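You operate a simulated robot arm through the tools that you are given. There is no shell and no other tool. Be economical: measure what you need, move in short steps, check, and stop when the job is done.

Carry out the task below with a simulated two-armed robot. There is one attempt and no reset: what you move stays moved.

## Task
Set the oil feed knob to 6 with the air bled off, then set the air to 4 bar.
Fine: shut the supply and bleed the dial to 0 first; open the supply again after.

Only the result counts: the job must be done as asked and must still hold three seconds after the hand-in. Knocking over, shifting, dropping, spilling or breaking anything else fails it.

## Robot
Two 7-joint arms with fingered hands on one trunk that stands fixed in place. Base frame: the origin is at the foot of the trunk, x ahead of it, y to its left, z up. Lengths are in m, angles in rad, forces in N, time in s.
The left shoulder is at [0.07, 0.139, 1.083], the right one opposite. With the tool pointing down near the work surface each hand reaches from about 0.1 to 0.74 m from the base axis, measured 20 degrees to its own side. Payload 3.9 kg a hand.
The tool frame of a hand sits at the grasp point between the pads (the TCP): z along the fingers, y along the line on which they close. The tips reach 0.029 m beyond it. The gripper opens to 0.1 m. The gripper's body begins 0.034 m behind the TCP. The gripper is a hand of 5 fingers: y runs from the thumb to the fingers, the wrist lies at [-0.015, -0.105, -0.177] in the tool frame.
Orientation is told as [roll, pitch, yaw] about the base's x, y, z axes, in that order, counted from this pose: with the fingers straight down and the wrist toward the robot, the tool's x, y and z point along [0, 1, 0], [1, 0, 0] and [0, 0, -1] of the base frame.

## Interface
- The arms move only by the tool send_rows. It takes "left_motion", "right_motion" or both (then of equal length, played together; a hand with none holds still); each is a list of rows, each a list of 2 entries, a list of its own where there are three numbers: the shift along the tool's x, y, z in units of 50 mm (1.0 is 50 mm), then the turn, a rotation vector about the tool's x, y, z in units of 5 degrees (1.0 is 5 degrees). In form: [[[dx, dy, dz], [ax, ay, az]], ...]. A call has 1 to 8 rows; each row shifts and turns the commanded pose from where the row before left it, along the tool's axes as they then stand. A call with a number of a shift or a turn outside -1 to 1 is refused whole. A row lasts 0.2 s, in which the tool goes at most 0.05 m and 0.15 rad; a call with a longer step from one row to the next is refused whole. A pose out of reach is approached as far as the arm can. The call stops where the force on the tool passes 40 N (or 10 N more than at its start, if that is more) or the arm is blocked; 0.2 s more then pass. In this call time passes only in rows, and 0.2 s behind the last. The reply holds the time, the measured pose of the TCP, the force on the tool along the base axes, the opening and the grip force, in the units named above and with some noise, with the torque about the TCP (base axes, N m) and any sound that the robot's microphone picked up.
- Cameras (640 x 400 px; columns grow to the right, rows downward): "scene" is now at [0.1387, 0.0492, 1.4097]; the picture's right is [0.57, -0.82, 0.00], its down [-0.38, -0.26, -0.89] and it looks along [0.73, 0.51, -0.46] (base axes); focal length 248 px, centre (320, 200). "left" rides on the left gripper at [-0.066, -0.086, -0.121] in its tool frame; the picture's right is [-0.76, -0.31, 0.58], its down [0.59, -0.70, 0.40] and it looks along [0.28, 0.64, 0.71] (tool axes); focal length 247 px, centre (320, 200). "right" rides on the right gripper at [0.066, -0.086, -0.121] in its tool frame; the picture's right is [-0.76, 0.31, -0.58], its down [-0.59, -0.70, 0.40] and it looks along [-0.28, 0.64, 0.71] (tool axes); focal length 247 px, centre (320, 200). There is no depth. A picture from a camera that has moved, and an enlarged one, comes with that camera's place and axes in the base frame and with its lens. The place of the scene camera against the robot may be out by one fixed shift of up to 0.025 m in any direction.
- capture(camera): a new picture of that camera. No time passes.
- lift_body(by): slides the trunk up (or, below 0, down) by that many m; the arms and the scene camera ride with it, the base frame stays. It gives what a move gives, with no picture.
- set_fingers(index, middle, ring, little, thumb_bend, thumb_turn, hand): sets how far each is bent, from 0 (flat) to 1 (curled in); at 0.3 the hand is open as for a grip, at 0.7 the pads meet at the TCP. One left out holds its place. A second passes; each finger stops where it meets its share of the squeeze, and holds until it gets a number again. It is the only way to open and close the hand. It gives what a move gives, with no picture; readings hold the bend of each and the force on index, middle, ring, little, thumb and palm. thumb_turn goes from beside the hand (0) to across from the fingers (1), as for a grip.
- turn_head(pan, tilt): turns the head with the scene camera to pan (to the left, within 1.501 rad either way) and tilt (down, from -0.506 to 1.204), counted from straight ahead of the robot. It gives what a move gives.
- enlarge(camera, box): a new picture of the part [left, top, right, bottom] of that camera's present view, enlarged. No time passes.
- sign_off(): hands the job in; it is judged then, once.

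Work in short steps. Places have to be worked out from the pictures, the camera data and where the tool is seen: move nearer, look again, correct. Check each grasp and each placing, and mend what went wrong. You have 120 turns and 94 pictures in all, those below and enlarged ones among them. Open the grippers and draw the arms clear of the work before you hand the job in, unless the task says otherwise; then end with one line.

The tools are called after "Call:" by a JSON object that holds its "op" and its "data". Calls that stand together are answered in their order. send_rows: Moves the arms, as the interface text tells. Its arguments: {"type":"object","properties":{"left_motion":{"type":"array"},"right_motion":{"type":"array"}},"required":[]} The other tools are called the same way: lift_body (by) slides the trunk up or down; set_fingers (index, middle, ring, little, thumb_bend, thumb_turn, hand) moves the fingers one by one; turn_head (pan, tilt) turns the head that bears the scene camera; capture (camera) takes a picture; enlarge (camera, box) takes an enlarged picture of a part of a camera's view; sign_off () hands the job in.

At the start:

```text
time: 0.0
left_eef_pos: [0.3814, 0.4624, 1.3017]
left_orientation: [0.0, -0.001, 0.41]
left_wrist_force: [0.3, 1.4, 0.8]
left_ft_torque: [-0.03, 0.01, 0.0]
left_grip_width: 0.0997
left_gripper_force: 0.0
left_shape: jaw
left_bend: [0.3, 0.3, 0.3, 0.3, 0.3, 0.98]
left_finger forces: [0.0, 0.0, 0.1, 0.1, 0.1, 0.0]
right_eef_pos: [0.4329, 0.0004, 1.2102]
right_orientation: [0.001, 0.0, 0.41]
right_wrist_force: [-0.5, -0.1, -0.3]
right_ft_torque: [0.05, -0.01, -0.01]
right_grip_width: 0.0999
right_gripper_force: 0.0
right_shape: jaw
right_bend: [0.3, 0.3, 0.3, 0.3, 0.3, 0.98]
right_finger forces: [0.1, 0.1, 0.0, 0.1, 0.0, 0.1]
trunk travel left (down, up): [-0.725, 0.115]
head pan, tilt: [0.607, 0.482]
```

scene: 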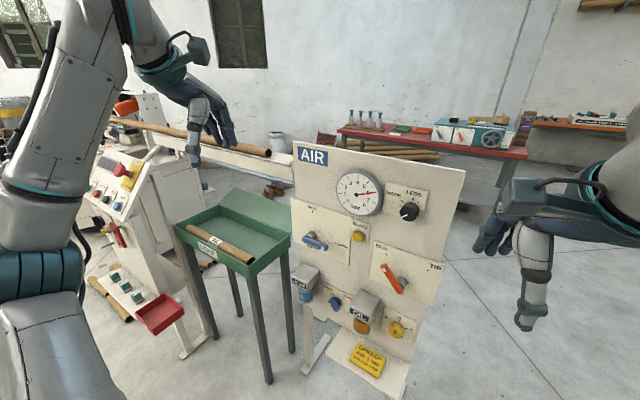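
right: 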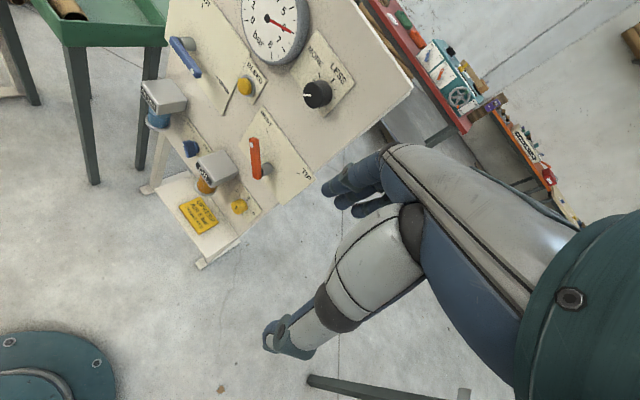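
left: 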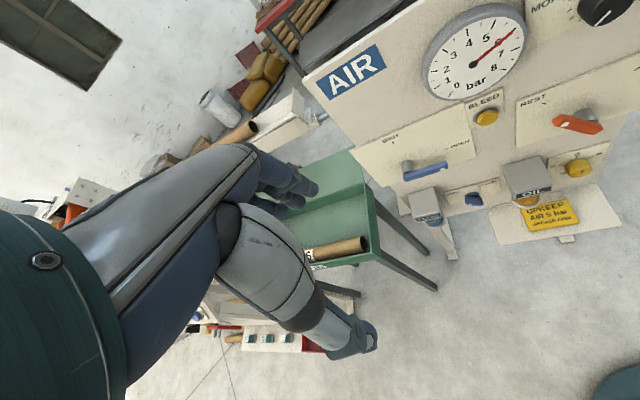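

I see an air panel with a gauge, a supply lever, a bleed button, a regulator knob and oil units. I'll zoom in on the panel first.

Call:
{"op": "enlarge", "data": {"camera": "scene", "box": [280, 140, 470, 260]}}

Call:
{"op": "enlarge", "data": {"camera": "scene", "box": [280, 250, 470, 390]}}

Call:
{"op": "enlarge", "data": {"camera": "left", "box": [360, 80, 640, 255]}}

Call:
{"op": "enlarge", "data": {"camera": "right", "box": [130, 0, 420, 270]}}

```text
3.33 times, centred on (375, 200) of scene
camera zoom: at [0.1387, 0.0492, 1.4097], right [0.57, -0.82, 0.0], down [-0.38, -0.26, -0.89], along [0.73, 0.51, -0.46], focal length 826 px, centre (137, 200)
```

zoom: 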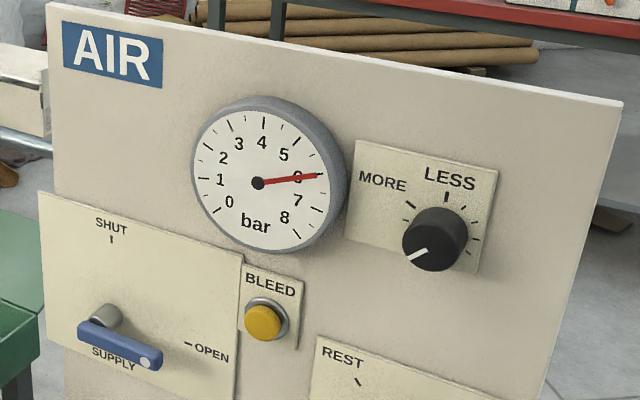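

```text
2.86 times, centred on (375, 320) of scene
camera zoom: at [0.1387, 0.0492, 1.4097], right [0.57, -0.82, 0.0], down [-0.38, -0.26, -0.89], along [0.73, 0.51, -0.46], focal length 708 px, centre (163, -143)
```

zoom: 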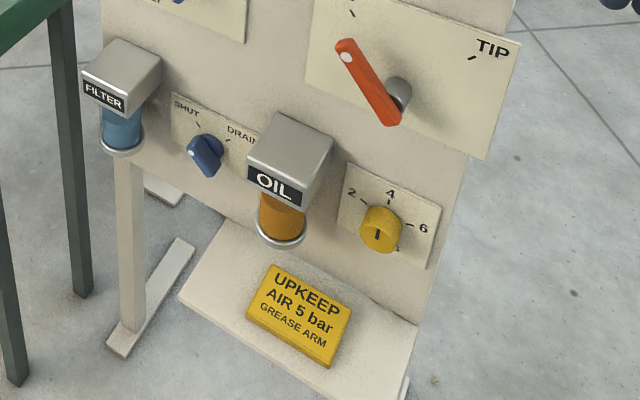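

```text
2.29 times, centred on (500, 168) of left
camera zoom: at [0.3281, 0.3672, 1.4234], right [0.02, -0.82, -0.58], down [-0.88, 0.26, -0.4], along [0.48, 0.52, -0.71], focal length 564 px, centre (-91, 274)
```

zoom: 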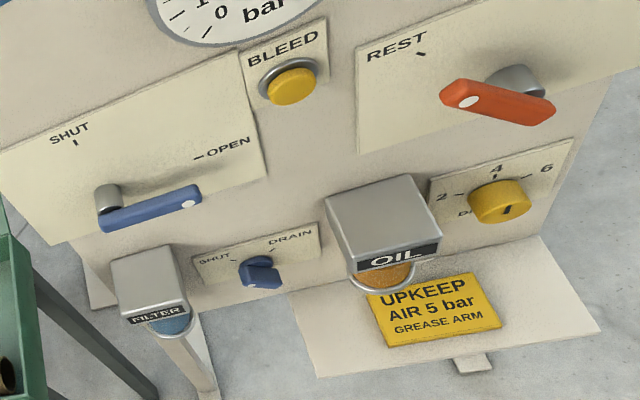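

```text
1.48 times, centred on (275, 135) of right
camera zoom: at [0.3286, 0.0257, 1.3319], right [0.58, -0.57, 0.58], down [-0.41, -0.82, -0.4], along [0.7, 0.0, -0.71], focal length 366 px, centre (387, 296)
```

zoom: 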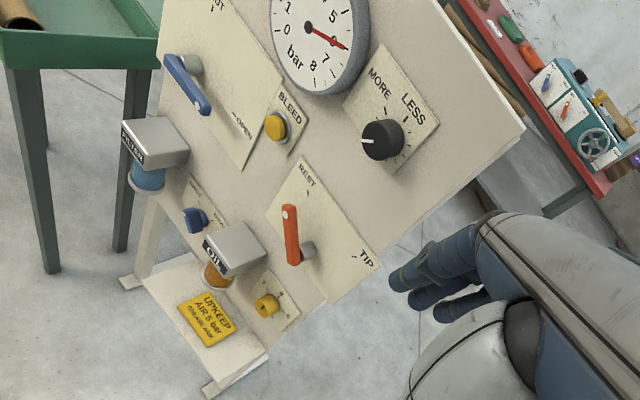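

The panel looks almost perpendicular to x, at about x 0.70. My estimates:

| Item | Position |
|---|---|
| Supply lever pivot | (0.67, 0.47, 0.93) |
| Bleed button | (0.687, 0.307, 0.975) |
| Regulator knob | (0.686, 0.172, 1.10) |
| Oil knob | (0.683, 0.145, 0.683) |

I'll start by turning both hands to face the panel.

Call:
{"op": "send_rows", "data": {"left_motion": [[[0, 0, 0], [0, 0, 0.94]], [[0, 0, 0], [0, 0, 0.94]], [[0, 0, 0], [0, 0, 0.94]], [[0, 0, 0], [0, 0, 0.94]], [[0, 0, 0], [0, 0, 0.94]], [[0, 0, 0], [-1, 0, 0]], [[0, 0, 0], [-1, 0, 0]], [[0, 0, 0], [-1, 0, 0]]], "right_motion": [[[0, 0, 0], [0, 0, 0.94]], [[0, 0, 0], [0, 0, 0.94]], [[0, 0, 0], [0, 0, 0.94]], [[0, 0, 0], [0, 0, 0.94]], [[0, 0, 0], [0, 0, 0.94]], [[0, 0, 0], [-1, 0, 0]], [[0, 0, 0], [-1, 0, 0]], [[0, 0, 0], [-1, 0, 0]]]}}

```text
time: 1.8
left_eef_pos: [0.3798, 0.4612, 1.3033]
left_orientation: [0.001, -0.263, 0.002]
left_wrist_force: [-0.2, -0.3, -0.3]
left_ft_torque: [-0.02, -0.03, 0.02]
left_grip_width: 0.0998
left_gripper_force: 0.2
left_shape: jaw
left_bend: [0.3, 0.3, 0.3, 0.3, 0.3, 0.98]
left_finger forces: [0.0, 0.0, 0.1, 0.1, 0.1, 0.0]
right_eef_pos: [0.4332, 0.0011, 1.2107]
right_orientation: [-0.001, -0.262, -0.002]
right_wrist_force: [-0.1, 0.5, 0.3]
right_ft_torque: [0.03, 0.01, -0.03]
right_grip_width: 0.0997
right_gripper_force: 0.0
right_shape: jaw
right_bend: [0.3, 0.3, 0.3, 0.3, 0.3, 0.98]
right_finger forces: [0.0, 0.0, 0.0, 0.0, 0.1, 0.0]
trunk travel left (down, up): [-0.725, 0.115]
head pan, tilt: [0.607, 0.482]
```

The signs are right, so I'll keep pitching both hands.

Call:
{"op": "send_rows", "data": {"left_motion": [[[0, 0, 0], [-1, 0, 0]], [[0, 0, 0], [-1, 0, 0]], [[0, 0, 0], [-1, 0, 0]], [[0, 0, 0], [-1, 0, 0]], [[0, 0, 0], [-1, 0, 0]], [[0, 0, 0], [-1, 0, 0]], [[0, 0, 0], [-1, 0, 0]], [[0, 0, 0], [-1, 0, 0]]], "right_motion": [[[0, 0, 0], [-1, 0, 0]], [[0, 0, 0], [-1, 0, 0]], [[0, 0, 0], [-1, 0, 0]], [[0, 0, 0], [-1, 0, 0]], [[0, 0, 0], [-1, 0, 0]], [[0, 0, 0], [-1, 0, 0]], [[0, 0, 0], [-1, 0, 0]], [[0, 0, 0], [-1, 0, 0]]]}}

Call:
{"op": "send_rows", "data": {"left_motion": [[[0, 0, 0], [-1, 0, 0]], [[0, 0, 0], [-1, 0, 0]], [[0, 0, 0], [-1, 0, 0]], [[0, 0, 0], [-1, 0, 0]], [[0, 0, 0], [-1, 0, 0]], [[0, 0, 0], [-1, 0, 0]], [[0, 0, 0], [-1, 0, 0]]], "right_motion": [[[0, 0, 0], [-1, 0, 0]], [[0, 0, 0], [-1, 0, 0]], [[0, 0, 0], [-1, 0, 0]], [[0, 0, 0], [-1, 0, 0]], [[0, 0, 0], [-1, 0, 0]], [[0, 0, 0], [-1, 0, 0]], [[0, 0, 0], [-1, 0, 0]]]}}

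Call:
{"op": "capture", "data": {"camera": "left"}}

Call:
{"op": "capture", "data": {"camera": "right"}}

Call:
{"op": "capture", "data": {"camera": "scene"}}

```text
time: 3.6
left_eef_pos: [0.3814, 0.4619, 1.3016]
left_orientation: [-0.001, -0.962, -0.001]
left_wrist_force: [-0.4, -0.5, -0.3]
left_ft_torque: [0.0, 0.02, -0.02]
left_grip_width: 0.1
left_gripper_force: 0.0
left_shape: jaw
left_bend: [0.3, 0.3, 0.3, 0.3, 0.3, 0.98]
left_finger forces: [0.0, 0.0, 0.1, 0.1, 0.0, 0.0]
right_eef_pos: [0.4331, 0.0003, 1.2089]
right_orientation: [0.0, -0.961, 0.0]
right_wrist_force: [0.0, -0.1, -0.9]
right_ft_torque: [-0.01, -0.02, 0.03]
right_grip_width: 0.0999
right_gripper_force: 0.0
right_shape: jaw
right_bend: [0.3, 0.3, 0.3, 0.3, 0.3, 0.98]
right_finger forces: [0.0, 0.0, 0.2, 0.1, 0.1, 0.0]
trunk travel left (down, up): [-0.725, 0.115]
head pan, tilt: [0.607, 0.482]
```

```text
time: 5.2
left_eef_pos: [0.3806, 0.4641, 1.3016]
left_orientation: [-2.476, -1.57, 2.477]
left_wrist_force: [0.8, -0.8, 0.6]
left_ft_torque: [0.02, -0.01, 0.02]
left_grip_width: 0.0998
left_gripper_force: 0.0
left_shape: jaw
left_bend: [0.3, 0.3, 0.3, 0.3, 0.3, 0.98]
left_finger forces: [0.0, 0.0, 0.1, 0.0, 0.1, 0.0]
right_eef_pos: [0.4326, 0.001, 1.2105]
right_orientation: [3.114, -1.57, -3.115]
right_wrist_force: [0.1, -0.2, 0.6]
right_ft_torque: [-0.03, -0.01, 0.0]
right_grip_width: 0.0998
right_gripper_force: 0.2
right_shape: jaw
right_bend: [0.3, 0.3, 0.3, 0.3, 0.3, 0.98]
right_finger forces: [0.0, 0.1, 0.0, 0.0, 0.0, 0.0]
trunk travel left (down, up): [-0.725, 0.115]
head pan, tilt: [0.607, 0.482]
```

```text
86 pictures are left
camera left: at [0.2602, 0.3974, 1.2164], right [0.58, -0.76, -0.3], down [0.4, 0.59, -0.7], along [0.71, 0.28, 0.64], focal length 247 px, centre (320, 200)
```

left: 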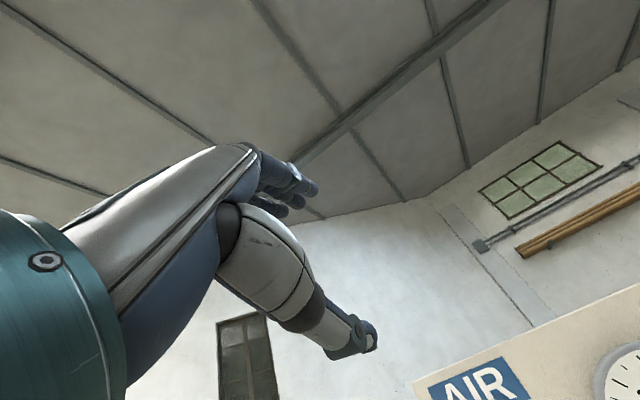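

```text
85 pictures are left
camera right: at [0.3129, 0.0663, 1.1251], right [-0.58, -0.76, 0.31], down [0.4, -0.59, -0.7], along [0.71, -0.28, 0.64], focal length 247 px, centre (320, 200)
```

right: 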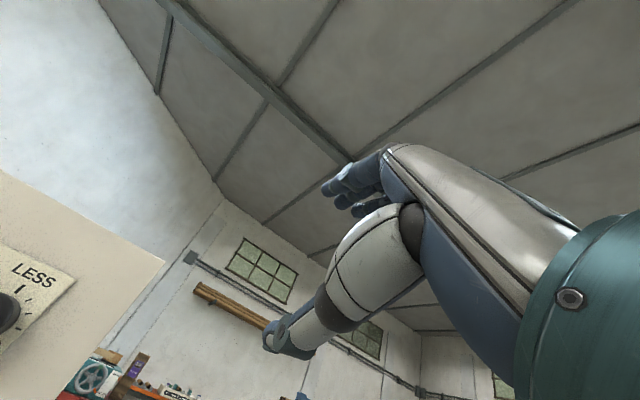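

```text
84 pictures are left
camera scene: at [0.1392, 0.0502, 1.4096], right [0.57, -0.82, 0.0], down [-0.38, -0.27, -0.89], along [0.73, 0.51, -0.46], focal length 248 px, centre (320, 200)
```

scene: 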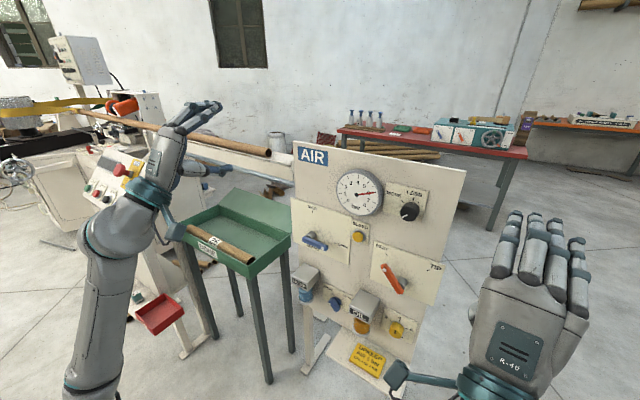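

Both hands face the panel. I'll shape the left hand into an index-and-thumb poker and check where the tip is.

Call:
{"op": "set_fingers", "data": {"hand": "left", "index": 0.7, "middle": 1, "ring": 1, "little": 1, "thumb_bend": 0.7, "thumb_turn": 1}}

Call:
{"op": "capture", "data": {"camera": "left"}}

Call:
{"op": "enlarge", "data": {"camera": "scene", "box": [60, 60, 300, 220]}}

```text
time: 6.2
left_eef_pos: [0.3814, 0.4628, 1.3012]
left_orientation: [-1.685, -1.57, 1.684]
left_wrist_force: [0.4, 0.5, 0.7]
left_ft_torque: [0.02, 0.02, -0.01]
left_grip_width: 0.002
left_gripper_force: 0.0
left_shape: fingers
left_bend: [0.7, 0.99, 1.0, 1.0, 0.7, 1.0]
left_finger forces: [0.0, 0.1, 0.0, 0.0, 0.0, 0.0]
right_eef_pos: [0.4329, 0.0016, 1.2088]
right_orientation: [2.729, -1.574, -2.731]
right_wrist_force: [-0.5, 0.4, -0.5]
right_ft_torque: [-0.03, 0.02, -0.01]
right_grip_width: 0.0996
right_gripper_force: 0.0
right_shape: jaw
right_bend: [0.3, 0.3, 0.3, 0.3, 0.3, 0.98]
right_finger forces: [0.0, 0.0, 0.0, 0.1, 0.0, 0.1]
trunk travel left (down, up): [-0.725, 0.115]
head pan, tilt: [0.607, 0.482]
```

```text
83 pictures are left
camera left: at [0.2598, 0.3966, 1.2169], right [0.58, -0.76, -0.31], down [0.4, 0.59, -0.7], along [0.71, 0.28, 0.64], focal length 247 px, centre (320, 200)
```

left: 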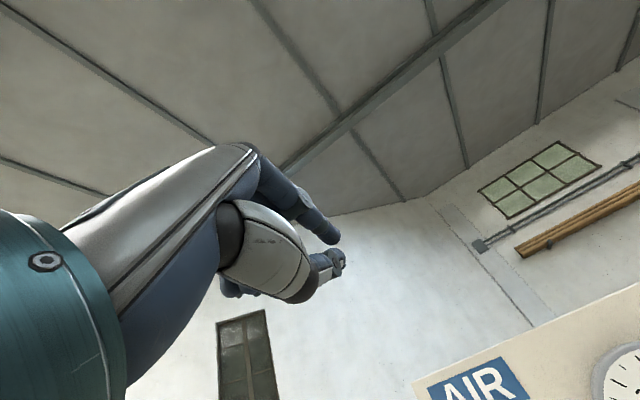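

```text
2.50 times, centred on (180, 140) of scene
camera zoom: at [0.1388, 0.0493, 1.4097], right [0.57, -0.82, 0.0], down [-0.38, -0.26, -0.89], along [0.73, 0.51, -0.46], focal length 620 px, centre (670, 350)
```

zoom: 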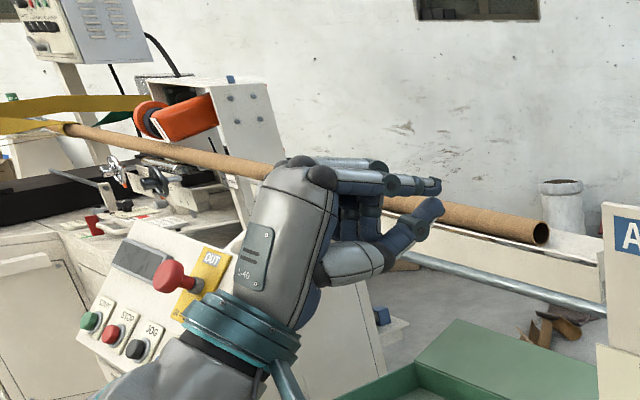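

The index and thumb pinch tip sits at about TCP + 0.03 m along z. I'll bring the left hand to a standoff in front of and below the supply lever.

Call:
{"op": "send_rows", "data": {"left_motion": [[[-0.13, -0.95, 0.25], [0, 0, 0]], [[-0.13, -0.95, 0.25], [0, 0, 0]], [[-0.13, -0.95, 0.25], [0, 0, 0]], [[-0.13, -0.95, 0.25], [0, 0, 0]], [[-0.13, -0.95, 0.25], [0, 0, 0]], [[-0.13, -0.95, 0.25], [0, 0, 0]], [[-0.13, -0.95, 0.25], [0, 0, 0]], [[-0.13, -0.95, 0.25], [0, 0, 0]]]}}

Call:
{"op": "capture", "data": {"camera": "left"}}

Call:
{"op": "capture", "data": {"camera": "scene"}}

```text
time: 8.0
left_eef_pos: [0.5285, 0.491, 1.0494]
left_orientation: [0.581, -1.557, -0.591]
left_wrist_force: [0.5, -0.4, 0.4]
left_ft_torque: [0.01, -0.01, -0.01]
left_grip_width: 0.0019
left_gripper_force: 0.0
left_shape: fingers
left_bend: [0.7, 0.99, 1.0, 1.0, 0.7, 1.0]
left_finger forces: [0.1, 0.0, 0.0, 0.1, 0.1, 0.1]
left hand out of reach, approached as far as the arm can: row 3, 4, 5, 6, 7, 8
right_eef_pos: [0.4332, 0.0014, 1.2094]
right_orientation: [-0.864, -1.571, 0.866]
right_wrist_force: [0.3, 0.0, 0.4]
right_ft_torque: [0.0, 0.01, -0.01]
right_grip_width: 0.1
right_gripper_force: 0.1
right_shape: jaw
right_bend: [0.3, 0.3, 0.3, 0.3, 0.3, 0.98]
right_finger forces: [0.0, 0.0, 0.0, 0.0, 0.1, 0.1]
trunk travel left (down, up): [-0.725, 0.115]
head pan, tilt: [0.607, 0.482]
```

```text
81 pictures are left
camera left: at [0.406, 0.4273, 0.9641], right [0.56, -0.76, -0.32], down [0.4, 0.59, -0.7], along [0.72, 0.27, 0.64], focal length 247 px, centre (320, 200)
```

left: 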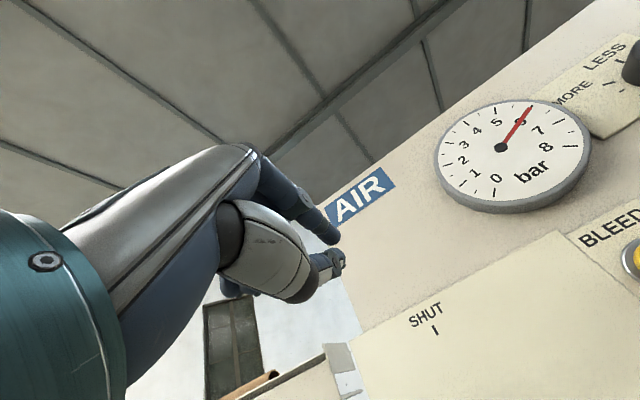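

```text
80 pictures are left
camera scene: at [0.1393, 0.0498, 1.4096], right [0.57, -0.82, 0.0], down [-0.38, -0.27, -0.89], along [0.73, 0.51, -0.46], focal length 248 px, centre (320, 200)
```

scene: 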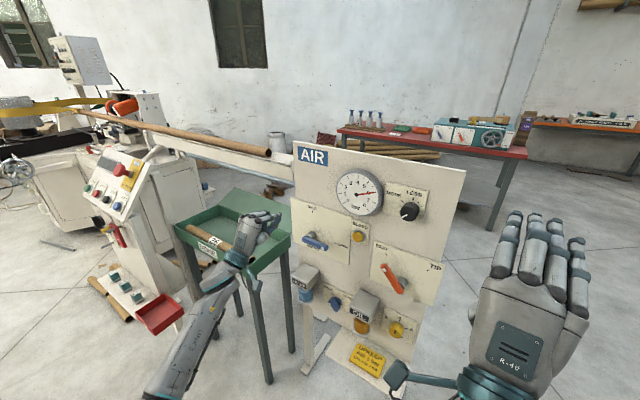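

With this wrist pose the arm can't reach below about shoulder height, so the trunk has to come down. I'll first pull the hand back and inward, away from the tray.

Call:
{"op": "send_rows", "data": {"left_motion": [[[-0.3, 0.6, -0.6], [0, 0, 0]], [[-0.3, 0.6, -0.6], [0, 0, 0]], [[-0.3, 0.6, -0.6], [0, 0, 0]], [[-0.3, 0.6, -0.6], [0, 0, 0]]]}}

```text
time: 9.0
left_eef_pos: [0.5236, 0.48, 1.0565]
left_orientation: [0.735, -1.55, -0.758]
left_wrist_force: [-0.3, 0.9, -1.3]
left_ft_torque: [0.01, -0.03, -0.02]
left_grip_width: 0.0018
left_gripper_force: 0.0
left_shape: fingers
left_bend: [0.7, 0.99, 1.0, 1.0, 0.7, 1.0]
left_finger forces: [0.0, 0.0, 0.1, 0.0, 0.1, 0.0]
left hand out of reach, approached as far as the arm can: row 1, 2, 3, 4
right_eef_pos: [0.4332, 0.0004, 1.2103]
right_orientation: [2.374, -1.57, -2.371]
right_wrist_force: [0.2, -0.6, -0.3]
right_ft_torque: [0.02, -0.01, 0.0]
right_grip_width: 0.0997
right_gripper_force: 0.0
right_shape: jaw
right_bend: [0.3, 0.3, 0.3, 0.3, 0.3, 0.98]
right_finger forces: [0.0, 0.1, 0.0, 0.1, 0.0, 0.1]
trunk travel left (down, up): [-0.725, 0.115]
head pan, tilt: [0.607, 0.482]
```

The commanded pose keeps running separately from the measured one. I'll raise it until the arm is back in reach.

Call:
{"op": "send_rows", "data": {"left_motion": [[[0.3, 0.9, 0.2], [0, 0, 0]], [[0.3, 0.9, 0.2], [0, 0, 0]], [[0.2, 0.9, 0.2], [0, 0, 0]], [[0, 0.9, 0], [0, 0, 0]]]}}

```text
time: 10.0
left_eef_pos: [0.5228, 0.4942, 1.0776]
left_orientation: [0.309, -1.567, -0.311]
left_wrist_force: [-0.1, -0.1, 0.6]
left_ft_torque: [0.04, -0.01, -0.02]
left_grip_width: 0.002
left_gripper_force: 0.1
left_shape: fingers
left_bend: [0.7, 0.99, 1.0, 1.0, 0.7, 1.0]
left_finger forces: [0.0, 0.0, 0.0, 0.0, 0.0, 0.1]
left hand out of reach, approached as far as the arm can: row 1, 2, 3, 4
right_eef_pos: [0.4326, 0.0003, 1.2102]
right_orientation: [2.766, -1.573, -2.766]
right_wrist_force: [0.4, -0.3, 0.1]
right_ft_torque: [-0.01, 0.02, 0.0]
right_grip_width: 0.0997
right_gripper_force: 0.1
right_shape: jaw
right_bend: [0.3, 0.3, 0.3, 0.3, 0.3, 0.98]
right_finger forces: [0.0, 0.1, 0.0, 0.0, 0.0, 0.1]
trunk travel left (down, up): [-0.725, 0.115]
head pan, tilt: [0.607, 0.482]
```

It is still limited, so I'll head back toward the pose that was reachable at the start.

Call:
{"op": "send_rows", "data": {"left_motion": [[[0.5, 0.7, 0.3], [0, 0, 0]], [[0.5, 0.7, 0.3], [0, 0, 0]], [[0.3, 0.7, 0.3], [0, 0, 0]], [[0, 0, 0], [0, 0, 0]]]}}

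```text
time: 11.0
left_eef_pos: [0.523, 0.5077, 1.0771]
left_orientation: [0.281, -1.568, -0.283]
left_wrist_force: [-0.3, 0.7, 1.0]
left_ft_torque: [0.0, 0.01, 0.0]
left_grip_width: 0.0019
left_gripper_force: 0.0
left_shape: fingers
left_bend: [0.7, 0.99, 1.0, 1.0, 0.7, 1.0]
left_finger forces: [0.0, 0.0, 0.1, 0.1, 0.1, 0.0]
left hand out of reach, approached as far as the arm can: row 1, 2, 3
right_eef_pos: [0.4328, -0.0002, 1.2086]
right_orientation: [-3.108, -1.57, 3.11]
right_wrist_force: [-0.2, -1.2, -1.1]
right_ft_torque: [0.02, 0.01, -0.04]
right_grip_width: 0.0995
right_gripper_force: 0.0
right_shape: jaw
right_bend: [0.3, 0.3, 0.3, 0.3, 0.3, 0.98]
right_finger forces: [0.1, 0.0, 0.0, 0.0, 0.1, 0.0]
trunk travel left (down, up): [-0.725, 0.115]
head pan, tilt: [0.607, 0.482]
```

I'll test single directions to find which way the arm is free.

Call:
{"op": "send_rows", "data": {"left_motion": [[[0, 0.5, 0], [0, 0, 0]], [[0, 0.5, 0], [0, 0, 0]]]}}

Call:
{"op": "send_rows", "data": {"left_motion": [[[0, 0, 0.5], [0, 0, 0]], [[0, 0, 0.5], [0, 0, 0]]]}}

Call:
{"op": "capture", "data": {"camera": "scene"}}

```text
time: 11.6
left_eef_pos: [0.521, 0.5069, 1.1036]
left_orientation: [0.062, -1.566, -0.062]
left_wrist_force: [0.9, 0.5, 0.0]
left_ft_torque: [0.0, 0.0, 0.01]
left_grip_width: 0.002
left_gripper_force: 0.1
left_shape: fingers
left_bend: [0.7, 0.99, 1.0, 1.0, 0.7, 1.0]
left_finger forces: [0.0, 0.1, 0.0, 0.1, 0.0, 0.1]
left hand out of reach, approached as far as the arm can: row 2
right_eef_pos: [0.4334, 0.0002, 1.209]
right_orientation: [-0.818, -1.572, 0.818]
right_wrist_force: [-0.3, 0.7, 0.0]
right_ft_torque: [0.05, 0.03, 0.01]
right_grip_width: 0.0997
right_gripper_force: 0.0
right_shape: jaw
right_bend: [0.3, 0.3, 0.3, 0.3, 0.3, 0.98]
right_finger forces: [0.0, 0.1, 0.1, 0.1, 0.1, 0.0]
trunk travel left (down, up): [-0.725, 0.115]
head pan, tilt: [0.607, 0.482]
```

```text
time: 12.2
left_eef_pos: [0.5195, 0.5067, 1.1022]
left_orientation: [0.258, -1.57, -0.259]
left_wrist_force: [0.4, 0.5, 0.6]
left_ft_torque: [0.01, 0.03, 0.0]
left_grip_width: 0.0022
left_gripper_force: 0.1
left_shape: fingers
left_bend: [0.7, 0.99, 1.0, 1.0, 0.7, 1.0]
left_finger forces: [0.0, 0.1, 0.1, 0.0, 0.0, 0.1]
left hand out of reach, approached as far as the arm can: row 1, 2
right_eef_pos: [0.4333, 0.0007, 1.2095]
right_orientation: [2.538, -1.57, -2.537]
right_wrist_force: [-0.4, -1.1, -0.1]
right_ft_torque: [0.02, 0.04, 0.01]
right_grip_width: 0.0997
right_gripper_force: 0.1
right_shape: jaw
right_bend: [0.3, 0.3, 0.3, 0.3, 0.3, 0.98]
right_finger forces: [0.0, 0.1, 0.0, 0.1, 0.0, 0.0]
trunk travel left (down, up): [-0.725, 0.115]
head pan, tilt: [0.607, 0.482]
```

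```text
79 pictures are left
camera scene: at [0.1387, 0.0493, 1.4097], right [0.57, -0.82, 0.0], down [-0.38, -0.26, -0.89], along [0.73, 0.51, -0.46], focal length 248 px, centre (320, 200)
```

scene: 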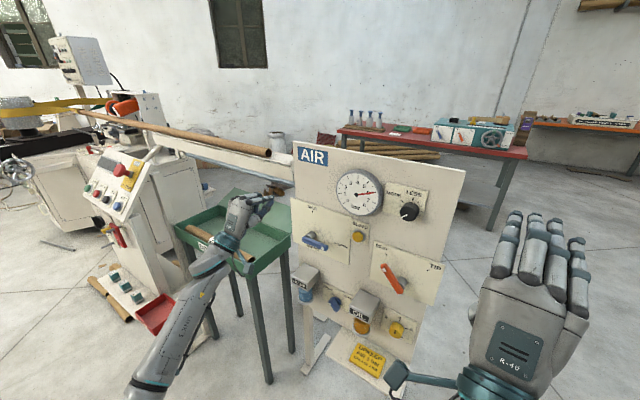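

The limit looks like the wrist bending back. I'll tip the fingers 30° downward to bring the arm back into range, easing it inward as it goes.

Call:
{"op": "send_rows", "data": {"left_motion": [[[0, 0, 0], [1, 0, 0]], [[0, 0, 0], [1, 0, 0]], [[0, 0, 0], [1, 0, 0]], [[0, 0, 0], [1, 0, 0]], [[-0.4, 0, -0.3], [1, 0, 0]], [[-0.4, 0, -0.3], [1, 0, 0]], [[-0.4, 0, -0.3], [0, 0, 0]], [[-0.4, 0, -0.3], [0, 0, 0]]]}}

```text
time: 14.0
left_eef_pos: [0.4638, 0.4236, 1.1324]
left_orientation: [-0.001, -1.049, -0.002]
left_wrist_force: [0.0, -0.5, -0.3]
left_ft_torque: [0.0, 0.03, 0.01]
left_grip_width: 0.002
left_gripper_force: 0.0
left_shape: fingers
left_bend: [0.7, 0.99, 1.0, 1.0, 0.7, 1.0]
left_finger forces: [0.0, 0.0, 0.0, 0.0, 0.0, 0.1]
right_eef_pos: [0.4319, -0.0015, 1.2118]
right_orientation: [2.237, -1.57, -2.237]
right_wrist_force: [-0.5, -0.5, 0.1]
right_ft_torque: [-0.02, 0.02, -0.02]
right_grip_width: 0.1001
right_gripper_force: 0.0
right_shape: jaw
right_bend: [0.3, 0.3, 0.3, 0.3, 0.3, 0.98]
right_finger forces: [0.1, 0.1, 0.0, 0.0, 0.0, 0.1]
trunk travel left (down, up): [-0.725, 0.115]
head pan, tilt: [0.607, 0.482]
```

Everything is in reach again. I'll lower the trunk by 0.2 m and look.

Call:
{"op": "lift_body", "data": {"by": -0.2}}

Call:
{"op": "capture", "data": {"camera": "left"}}

Call:
{"op": "capture", "data": {"camera": "scene"}}

```text
time: 16.2
left_eef_pos: [0.4657, 0.4251, 0.9323]
left_orientation: [-0.002, -1.047, 0.0]
left_wrist_force: [0.9, 0.2, 0.3]
left_ft_torque: [-0.02, 0.02, 0.02]
left_grip_width: 0.002
left_gripper_force: 0.1
left_shape: fingers
left_bend: [0.7, 0.99, 1.0, 1.0, 0.7, 1.0]
left_finger forces: [0.0, 0.0, 0.1, 0.0, 0.0, 0.0]
right_eef_pos: [0.434, 0.0006, 1.0105]
right_orientation: [2.281, -1.572, -2.283]
right_wrist_force: [-0.2, -0.6, 0.0]
right_ft_torque: [-0.02, -0.01, 0.03]
right_grip_width: 0.0997
right_gripper_force: 0.1
right_shape: jaw
right_bend: [0.3, 0.3, 0.3, 0.3, 0.3, 0.98]
right_finger forces: [0.0, 0.0, 0.1, 0.0, 0.0, 0.0]
trunk travel left (down, up): [-0.525, 0.315]
head pan, tilt: [0.607, 0.482]
```

```text
78 pictures are left
camera left: at [0.3175, 0.359, 0.9189], right [0.35, -0.76, -0.55], down [-0.01, 0.59, -0.81], along [0.94, 0.28, 0.2], focal length 247 px, centre (320, 200)
```

left: 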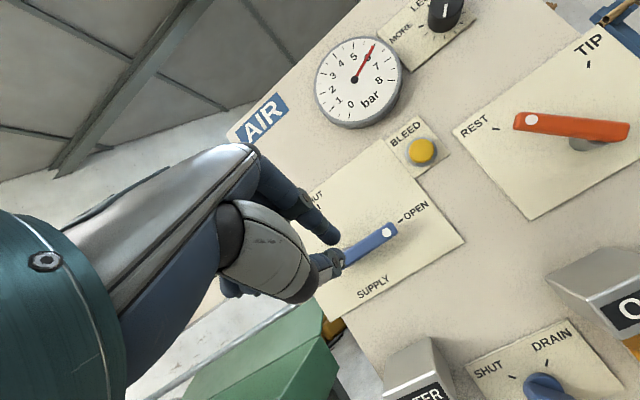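

```text
77 pictures are left
camera scene: at [0.1386, 0.0491, 1.2097], right [0.57, -0.82, 0.0], down [-0.38, -0.26, -0.89], along [0.73, 0.51, -0.46], focal length 248 px, centre (320, 200)
```

scene: 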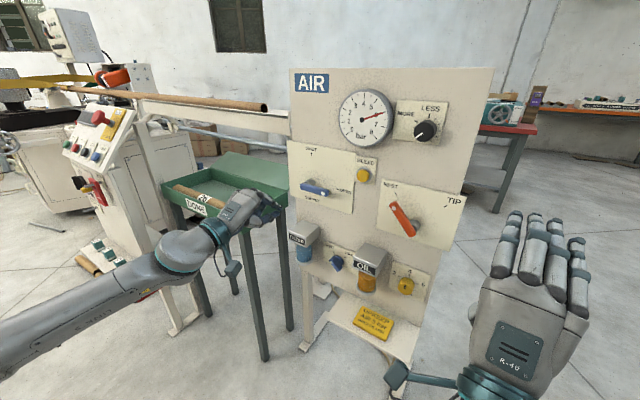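

The lever tip is at about (0.658, 0.406, 0.907) and the pivot at about (0.67, 0.469, 0.903). I'll go in underneath the handle.

Call:
{"op": "send_rows", "data": {"left_motion": [[[-0.05, 0.02, 0.76], [0, 0, 0]], [[-0.05, 0.02, 0.76], [0, 0, 0]], [[-0.05, 0.02, 0.76], [0, 0, 0]], [[-0.05, 0.02, 0.76], [0, 0, 0]]]}}

Call:
{"op": "capture", "data": {"camera": "left"}}

Call:
{"op": "enlarge", "data": {"camera": "scene", "box": [230, 130, 390, 230]}}

```text
time: 17.2
left_eef_pos: [0.6015, 0.4148, 0.86]
left_orientation: [0.001, -1.049, -0.001]
left_wrist_force: [0.1, 0.6, -0.2]
left_ft_torque: [0.01, -0.05, 0.01]
left_grip_width: 0.0018
left_gripper_force: 0.0
left_shape: fingers
left_bend: [0.7, 0.99, 1.0, 1.0, 0.7, 1.0]
left_finger forces: [0.0, 0.1, 0.1, 0.1, 0.0, 0.0]
right_eef_pos: [0.4325, -0.0006, 1.0102]
right_orientation: [0.26, -1.571, -0.262]
right_wrist_force: [-0.4, -0.2, -0.7]
right_ft_torque: [-0.01, -0.01, 0.02]
right_grip_width: 0.0999
right_gripper_force: 0.0
right_shape: jaw
right_bend: [0.3, 0.3, 0.3, 0.3, 0.3, 0.98]
right_finger forces: [0.1, 0.0, 0.0, 0.1, 0.1, 0.0]
trunk travel left (down, up): [-0.525, 0.315]
head pan, tilt: [0.607, 0.482]
```

```text
76 pictures are left
camera left: at [0.4538, 0.3489, 0.8463], right [0.35, -0.76, -0.55], down [-0.01, 0.59, -0.81], along [0.94, 0.28, 0.2], focal length 247 px, centre (320, 200)
```

left: 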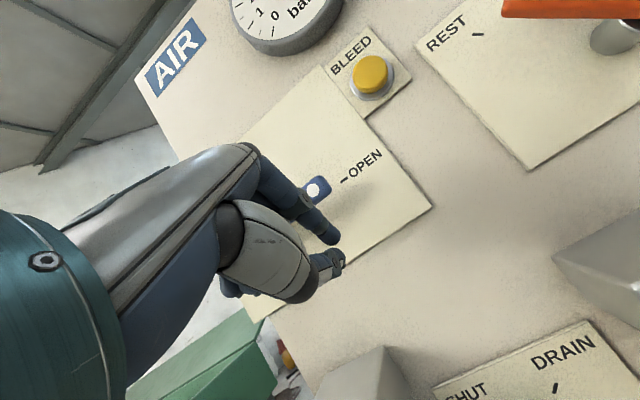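

```text
4.00 times, centred on (310, 180) of scene
camera zoom: at [0.1395, 0.0492, 1.2096], right [0.57, -0.82, 0.0], down [-0.38, -0.26, -0.89], along [0.73, 0.51, -0.46], focal length 991 px, centre (360, 280)
```

zoom: 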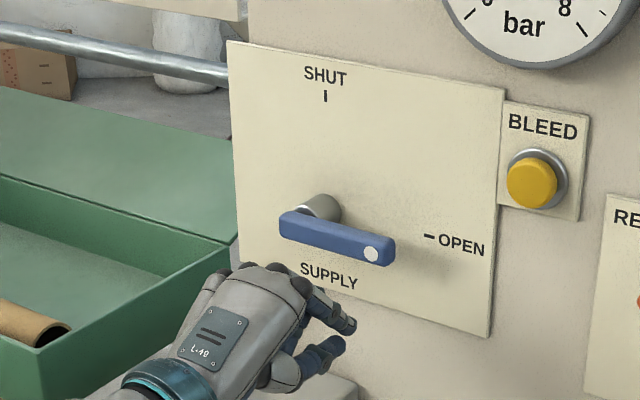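

The fingertip is below and in front of the handle. I'll push it forward under the handle.

Call:
{"op": "send_rows", "data": {"left_motion": [[[0, 0.2, 0.4], [0, 0, 0]], [[0, 0.2, 0.4], [0, 0, 0]]]}}

Call:
{"op": "capture", "data": {"camera": "left"}}

Call:
{"op": "enlarge", "data": {"camera": "scene", "box": [230, 130, 390, 230]}}

```text
time: 17.8
left_eef_pos: [0.6434, 0.4141, 0.8579]
left_orientation: [0.001, -1.049, 0.001]
left_wrist_force: [-0.1, 0.9, 0.1]
left_ft_torque: [-0.01, 0.04, 0.01]
left_grip_width: 0.0016
left_gripper_force: 0.0
left_shape: fingers
left_bend: [0.7, 0.99, 1.0, 1.0, 0.7, 1.0]
left_finger forces: [0.0, 0.0, 0.1, 0.1, 0.0, 0.0]
right_eef_pos: [0.4327, 0.0009, 1.0102]
right_orientation: [1.397, -1.571, -1.398]
right_wrist_force: [-0.1, 1.0, 0.0]
right_ft_torque: [0.02, -0.02, 0.01]
right_grip_width: 0.0998
right_gripper_force: 0.0
right_shape: jaw
right_bend: [0.3, 0.3, 0.3, 0.3, 0.3, 0.98]
right_finger forces: [0.0, 0.1, 0.0, 0.0, 0.0, 0.0]
trunk travel left (down, up): [-0.525, 0.315]
head pan, tilt: [0.607, 0.482]
```

```text
74 pictures are left
camera left: at [0.496, 0.3478, 0.8435], right [0.35, -0.76, -0.55], down [-0.01, 0.59, -0.81], along [0.94, 0.28, 0.2], focal length 247 px, centre (320, 200)
```

left: 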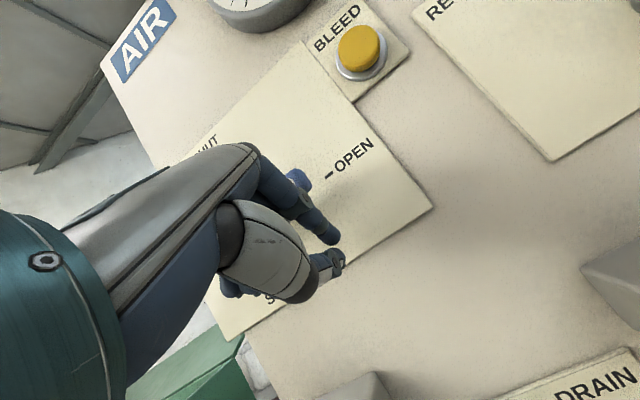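

```text
4.00 times, centred on (310, 180) of scene
camera zoom: at [0.1388, 0.049, 1.2097], right [0.57, -0.82, 0.0], down [-0.38, -0.26, -0.89], along [0.73, 0.51, -0.46], focal length 991 px, centre (360, 280)
```

zoom: 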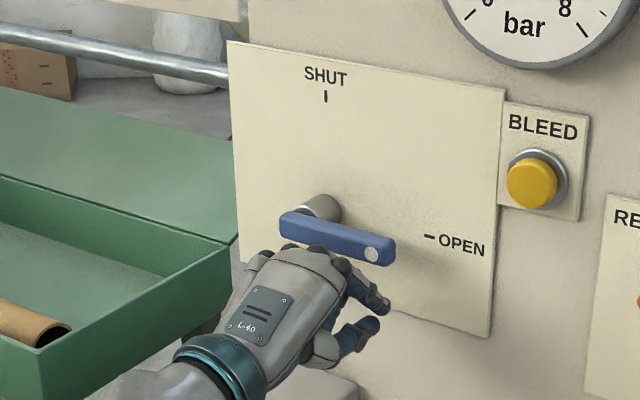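

The finger is under the handle. I'll push up along the arc.

Call:
{"op": "send_rows", "data": {"left_motion": [[[0.02, 0.147, -0.085], [0, 0, 0]], [[0.02, 0.147, -0.085], [0, 0, 0]], [[-0.03, 0.27, -0.155], [0, 0, 0]], [[-0.03, 0.27, -0.155], [0, 0, 0]], [[0.11, 0.25, -0.145], [0, 0, 0]], [[0.11, 0.25, -0.145], [0, 0, 0]]]}}

Call:
{"op": "enlarge", "data": {"camera": "scene", "box": [230, 90, 390, 230]}}

```text
time: 19.2
left_eef_pos: [0.6462, 0.4215, 0.928]
left_orientation: [-0.001, -1.044, -0.001]
left_wrist_force: [0.1, -0.6, -0.1]
left_ft_torque: [0.02, 0.03, -0.01]
left_grip_width: 0.0012
left_gripper_force: 0.7
left_shape: fingers
left_bend: [0.7, 1.0, 1.0, 1.0, 0.7, 1.0]
left_finger forces: [1.0, 0.1, 0.1, 0.0, 0.1, 0.0]
left hand out of reach, approached as far as the arm can: row 4
right_eef_pos: [0.4328, -0.0004, 1.01]
right_orientation: [1.329, -1.571, -1.329]
right_wrist_force: [0.9, 0.2, 0.1]
right_ft_torque: [-0.01, 0.02, 0.0]
right_grip_width: 0.0997
right_gripper_force: 0.0
right_shape: jaw
right_bend: [0.3, 0.3, 0.3, 0.3, 0.3, 0.98]
right_finger forces: [0.0, 0.0, 0.0, 0.1, 0.0, 0.0]
trunk travel left (down, up): [-0.525, 0.315]
head pan, tilt: [0.607, 0.482]
```

```text
2.86 times, centred on (310, 160) of scene
camera zoom: at [0.1389, 0.0493, 1.2096], right [0.57, -0.82, 0.0], down [-0.38, -0.26, -0.89], along [0.73, 0.51, -0.46], focal length 708 px, centre (349, 314)
```

zoom: 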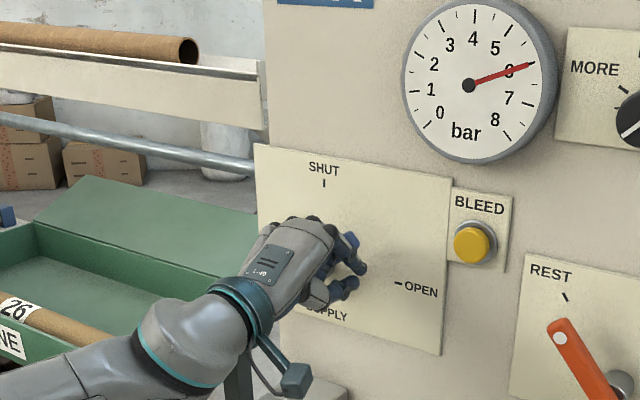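

The blue handle is turning up, so I'll finish the arc toward SHUT.

Call:
{"op": "send_rows", "data": {"left_motion": [[[0.24, 0.24, -0.14], [0, 0, 0]], [[0.28, 0.23, -0.13], [0, 0, 0]], [[0.3, 0.05, 0], [0, 0, 0]], [[0.2, 0, 0], [0, 0, 0]]]}}

Call:
{"op": "enlarge", "data": {"camera": "scene", "box": [230, 90, 390, 230]}}

Call:
{"op": "capture", "data": {"camera": "left"}}

```text
time: 20.2
left_eef_pos: [0.6489, 0.4728, 0.9577]
left_orientation: [0.001, -1.052, -0.002]
left_wrist_force: [-13.5, -3.3, 2.2]
left_ft_torque: [-0.18, -0.25, 0.1]
left_grip_width: 0.0006
left_gripper_force: 9.4
left_shape: fingers
left_bend: [0.7, 1.0, 1.0, 1.0, 0.7, 0.99]
left_finger forces: [0.9, 11.4, 0.1, 0.1, 6.8, 0.0]
left hand out of reach, approached as far as the arm can: row 2
right_eef_pos: [0.4306, -0.0011, 1.0118]
right_orientation: [2.861, -1.567, -2.86]
right_wrist_force: [0.3, 0.9, -0.1]
right_ft_torque: [-0.01, 0.0, -0.02]
right_grip_width: 0.0997
right_gripper_force: 0.1
right_shape: jaw
right_bend: [0.3, 0.3, 0.3, 0.3, 0.3, 0.98]
right_finger forces: [0.0, 0.0, 0.1, 0.0, 0.1, 0.1]
trunk travel left (down, up): [-0.525, 0.315]
head pan, tilt: [0.607, 0.482]
```

```text
2.86 times, centred on (310, 160) of scene
camera zoom: at [0.1356, 0.0484, 1.2102], right [0.57, -0.82, 0.0], down [-0.38, -0.26, -0.89], along [0.73, 0.51, -0.46], focal length 708 px, centre (349, 314)
```

zoom: 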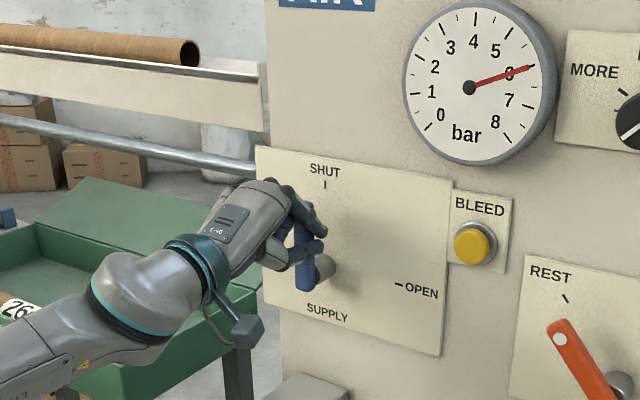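

```text
70 pictures are left
camera left: at [0.5007, 0.4065, 0.9428], right [0.35, -0.76, -0.55], down [0.0, 0.59, -0.81], along [0.94, 0.28, 0.2], focal length 247 px, centre (320, 200)
```

left: 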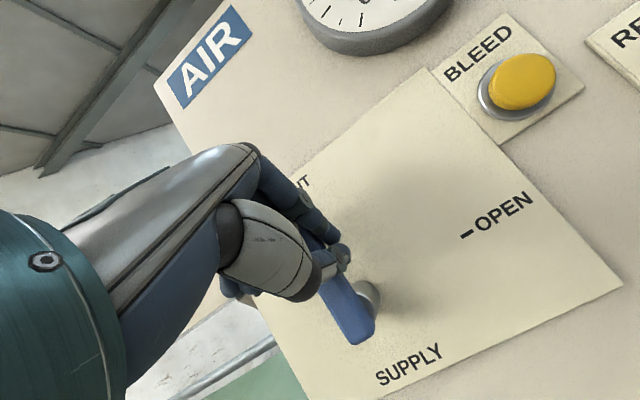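

The handle looks vertical and the curled middle finger is resting on it. I'll back off toward the robot and check.

Call:
{"op": "send_rows", "data": {"left_motion": [[[-0.15, -0.2, -0.35], [0, 0, 0]], [[-0.2, -0.35, -0.6], [0, 0, 0]], [[-0.2, -0.35, -0.6], [0, 0, 0]], [[-0.2, -0.35, -0.6], [0, 0, 0]]]}}

Call:
{"op": "capture", "data": {"camera": "left"}}

Call:
{"op": "enlarge", "data": {"camera": "scene", "box": [230, 70, 470, 220]}}

```text
time: 21.2
left_eef_pos: [0.6493, 0.4421, 0.9216]
left_orientation: [-0.142, -1.041, 0.086]
left_wrist_force: [-0.2, 0.3, -0.9]
left_ft_torque: [-0.04, -0.07, 0.0]
left_grip_width: 0.0013
left_gripper_force: 0.0
left_shape: fingers
left_bend: [0.7, 1.0, 1.0, 1.0, 0.7, 1.0]
left_finger forces: [0.0, 0.0, 0.1, 0.0, 0.0, 0.0]
left hand out of reach, approached as far as the arm can: row 1, 2, 3, 4
right_eef_pos: [0.4323, -0.0, 1.0105]
right_orientation: [2.332, -1.572, -2.332]
right_wrist_force: [0.0, -0.3, 0.3]
right_ft_torque: [0.0, -0.01, 0.01]
right_grip_width: 0.0997
right_gripper_force: 0.1
right_shape: jaw
right_bend: [0.3, 0.3, 0.3, 0.3, 0.3, 0.98]
right_finger forces: [0.1, 0.0, 0.1, 0.0, 0.0, 0.0]
trunk travel left (down, up): [-0.525, 0.315]
head pan, tilt: [0.607, 0.482]
```

```text
69 pictures are left
camera left: at [0.4988, 0.38, 0.9132], right [0.32, -0.81, -0.5], down [0.01, 0.53, -0.85], along [0.95, 0.26, 0.18], focal length 247 px, centre (320, 200)
```

left: 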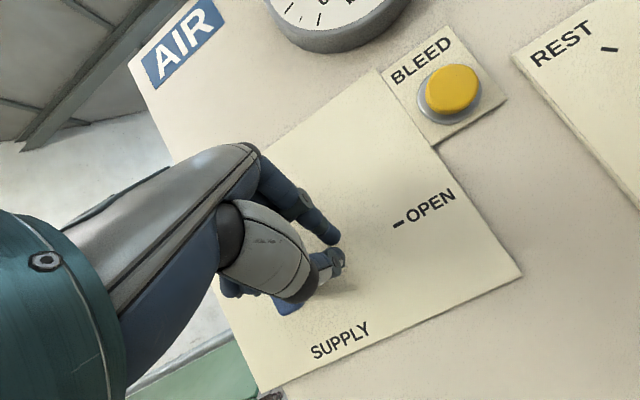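

```text
2.67 times, centred on (350, 145) of scene
camera zoom: at [0.1385, 0.049, 1.2095], right [0.57, -0.82, 0.0], down [-0.38, -0.26, -0.89], along [0.73, 0.51, -0.46], focal length 661 px, centre (240, 347)
```

zoom: 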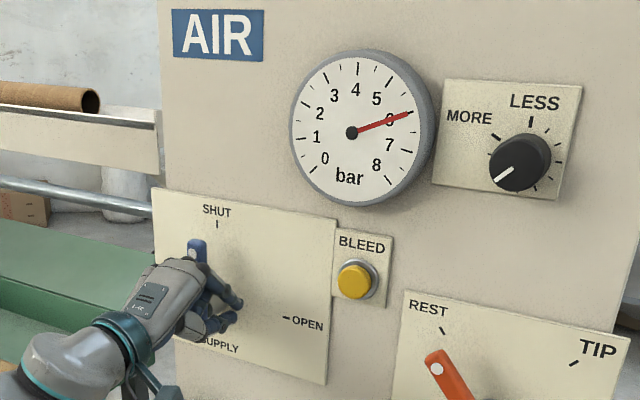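

The handle stands upright. The arm doesn't want to retract in this wrist pose, so I'll tip the fingers down a bit while drawing back.

Call:
{"op": "send_rows", "data": {"left_motion": [[[-0.1, 0, -0.1], [1, 0, 0]], [[-0.1, 0, -0.3], [1, 0, 0]], [[-0.1, 0, -0.4], [0.5, 0, 0]], [[0, 0, -0.4], [0, 0, 0]], [[0, 0, -0.4], [0, 0, 0]]]}}

Call:
{"op": "enlarge", "data": {"camera": "scene", "box": [230, 70, 470, 220]}}

```text
time: 22.4
left_eef_pos: [0.6671, 0.4314, 0.9738]
left_orientation: [0.002, -0.831, -0.003]
left_wrist_force: [-0.5, 0.3, 0.3]
left_ft_torque: [-0.04, -0.03, 0.0]
left_grip_width: 0.0012
left_gripper_force: 0.0
left_shape: fingers
left_bend: [0.7, 1.0, 0.99, 1.0, 0.7, 1.0]
left_finger forces: [0.0, 0.0, 0.0, 0.0, 0.0, 0.1]
left hand out of reach, approached as far as the arm can: row 1, 2, 3, 4, 5
right_eef_pos: [0.4332, -0.0006, 1.0097]
right_orientation: [2.836, -1.572, -2.838]
right_wrist_force: [-0.5, -0.3, -0.8]
right_ft_torque: [-0.02, 0.02, 0.01]
right_grip_width: 0.0997
right_gripper_force: 0.1
right_shape: jaw
right_bend: [0.3, 0.3, 0.3, 0.3, 0.3, 0.98]
right_finger forces: [0.0, 0.0, 0.0, 0.0, 0.1, 0.0]
trunk travel left (down, up): [-0.525, 0.315]
head pan, tilt: [0.607, 0.482]
```

```text
2.67 times, centred on (350, 145) of scene
camera zoom: at [0.1383, 0.0491, 1.2098], right [0.57, -0.82, 0.0], down [-0.38, -0.26, -0.89], along [0.73, 0.51, -0.46], focal length 661 px, centre (240, 347)
```

zoom: 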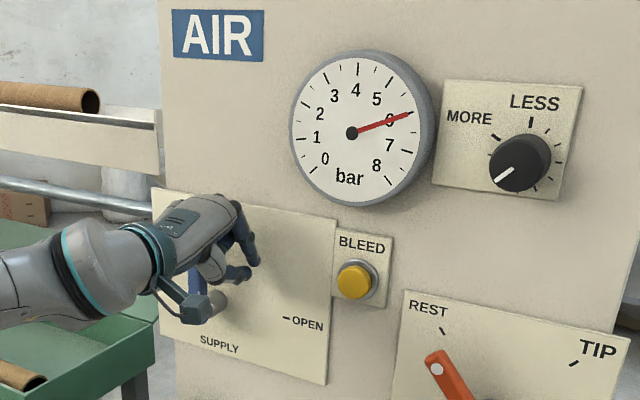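

I'll try a straight pull back and to the right.

Call:
{"op": "send_rows", "data": {"left_motion": [[[-0.3, -0.4, -0.44], [0, 0, 0]], [[-0.3, -0.4, -0.44], [0, 0, 0]], [[-0.3, -0.4, -0.44], [0, 0, 0]], [[0, -0.4, -0.44], [0, 0, 0]]]}}

```text
time: 23.4
left_eef_pos: [0.665, 0.3841, 0.9545]
left_orientation: [-0.002, -0.827, 0.0]
left_wrist_force: [-0.2, 0.4, -0.1]
left_ft_torque: [0.02, 0.02, 0.01]
left_grip_width: 0.0012
left_gripper_force: 0.0
left_shape: fingers
left_bend: [0.7, 1.0, 0.99, 1.0, 0.7, 1.0]
left_finger forces: [0.0, 0.1, 0.1, 0.0, 0.0, 0.0]
left hand out of reach, approached as far as the arm can: row 1, 2, 3, 4
right_eef_pos: [0.4324, 0.0004, 1.01]
right_orientation: [-2.401, -1.571, 2.398]
right_wrist_force: [-0.4, 0.1, 0.5]
right_ft_torque: [-0.01, 0.01, 0.01]
right_grip_width: 0.0999
right_gripper_force: 0.2
right_shape: jaw
right_bend: [0.3, 0.3, 0.3, 0.3, 0.3, 0.98]
right_finger forces: [0.0, 0.0, 0.2, 0.0, 0.0, 0.0]
trunk travel left (down, up): [-0.525, 0.315]
head pan, tilt: [0.607, 0.482]
```

The elbow is flared out, which over-bends the wrist sideways. I'll yaw the hand inward to relax it and then retract.

Call:
{"op": "send_rows", "data": {"left_motion": [[[0, 0, 0], [0, -0.74, 0.67]], [[0, 0, 0], [0, -0.74, 0.67]], [[0, -0.2, -0.2], [0, -0.74, 0.67]], [[0, -0.4, -0.4], [0, -0.74, 0.67]], [[0, -0.4, -0.4], [0, -0.74, 0.67]], [[0, -0.4, -0.4], [0, -0.74, 0.67]]]}}

Call:
{"op": "capture", "data": {"camera": "scene"}}

```text
time: 24.8
left_eef_pos: [0.5718, 0.4163, 0.9531]
left_orientation: [-0.004, -0.831, -0.521]
left_wrist_force: [-0.8, 0.7, -0.3]
left_ft_torque: [0.04, -0.03, 0.01]
left_grip_width: 0.0011
left_gripper_force: 0.0
left_shape: fingers
left_bend: [0.7, 1.0, 0.99, 1.0, 0.7, 1.0]
left_finger forces: [0.0, 0.0, 0.0, 0.1, 0.0, 0.0]
right_eef_pos: [0.4316, 0.0013, 1.0108]
right_orientation: [-2.32, -1.571, 2.317]
right_wrist_force: [-0.4, -0.3, 0.5]
right_ft_torque: [0.01, -0.01, -0.03]
right_grip_width: 0.0998
right_gripper_force: 0.0
right_shape: jaw
right_bend: [0.3, 0.3, 0.3, 0.3, 0.3, 0.98]
right_finger forces: [0.0, 0.0, 0.0, 0.1, 0.0, 0.1]
trunk travel left (down, up): [-0.525, 0.315]
head pan, tilt: [0.607, 0.482]
```

```text
66 pictures are left
camera scene: at [0.1385, 0.0497, 1.2097], right [0.57, -0.82, 0.0], down [-0.38, -0.27, -0.89], along [0.73, 0.51, -0.46], focal length 248 px, centre (320, 200)
```

scene: 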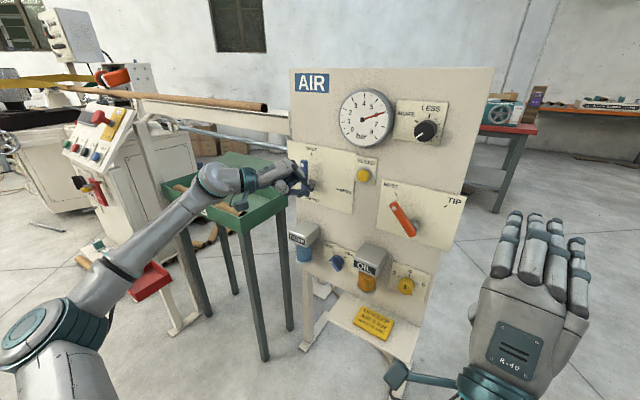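

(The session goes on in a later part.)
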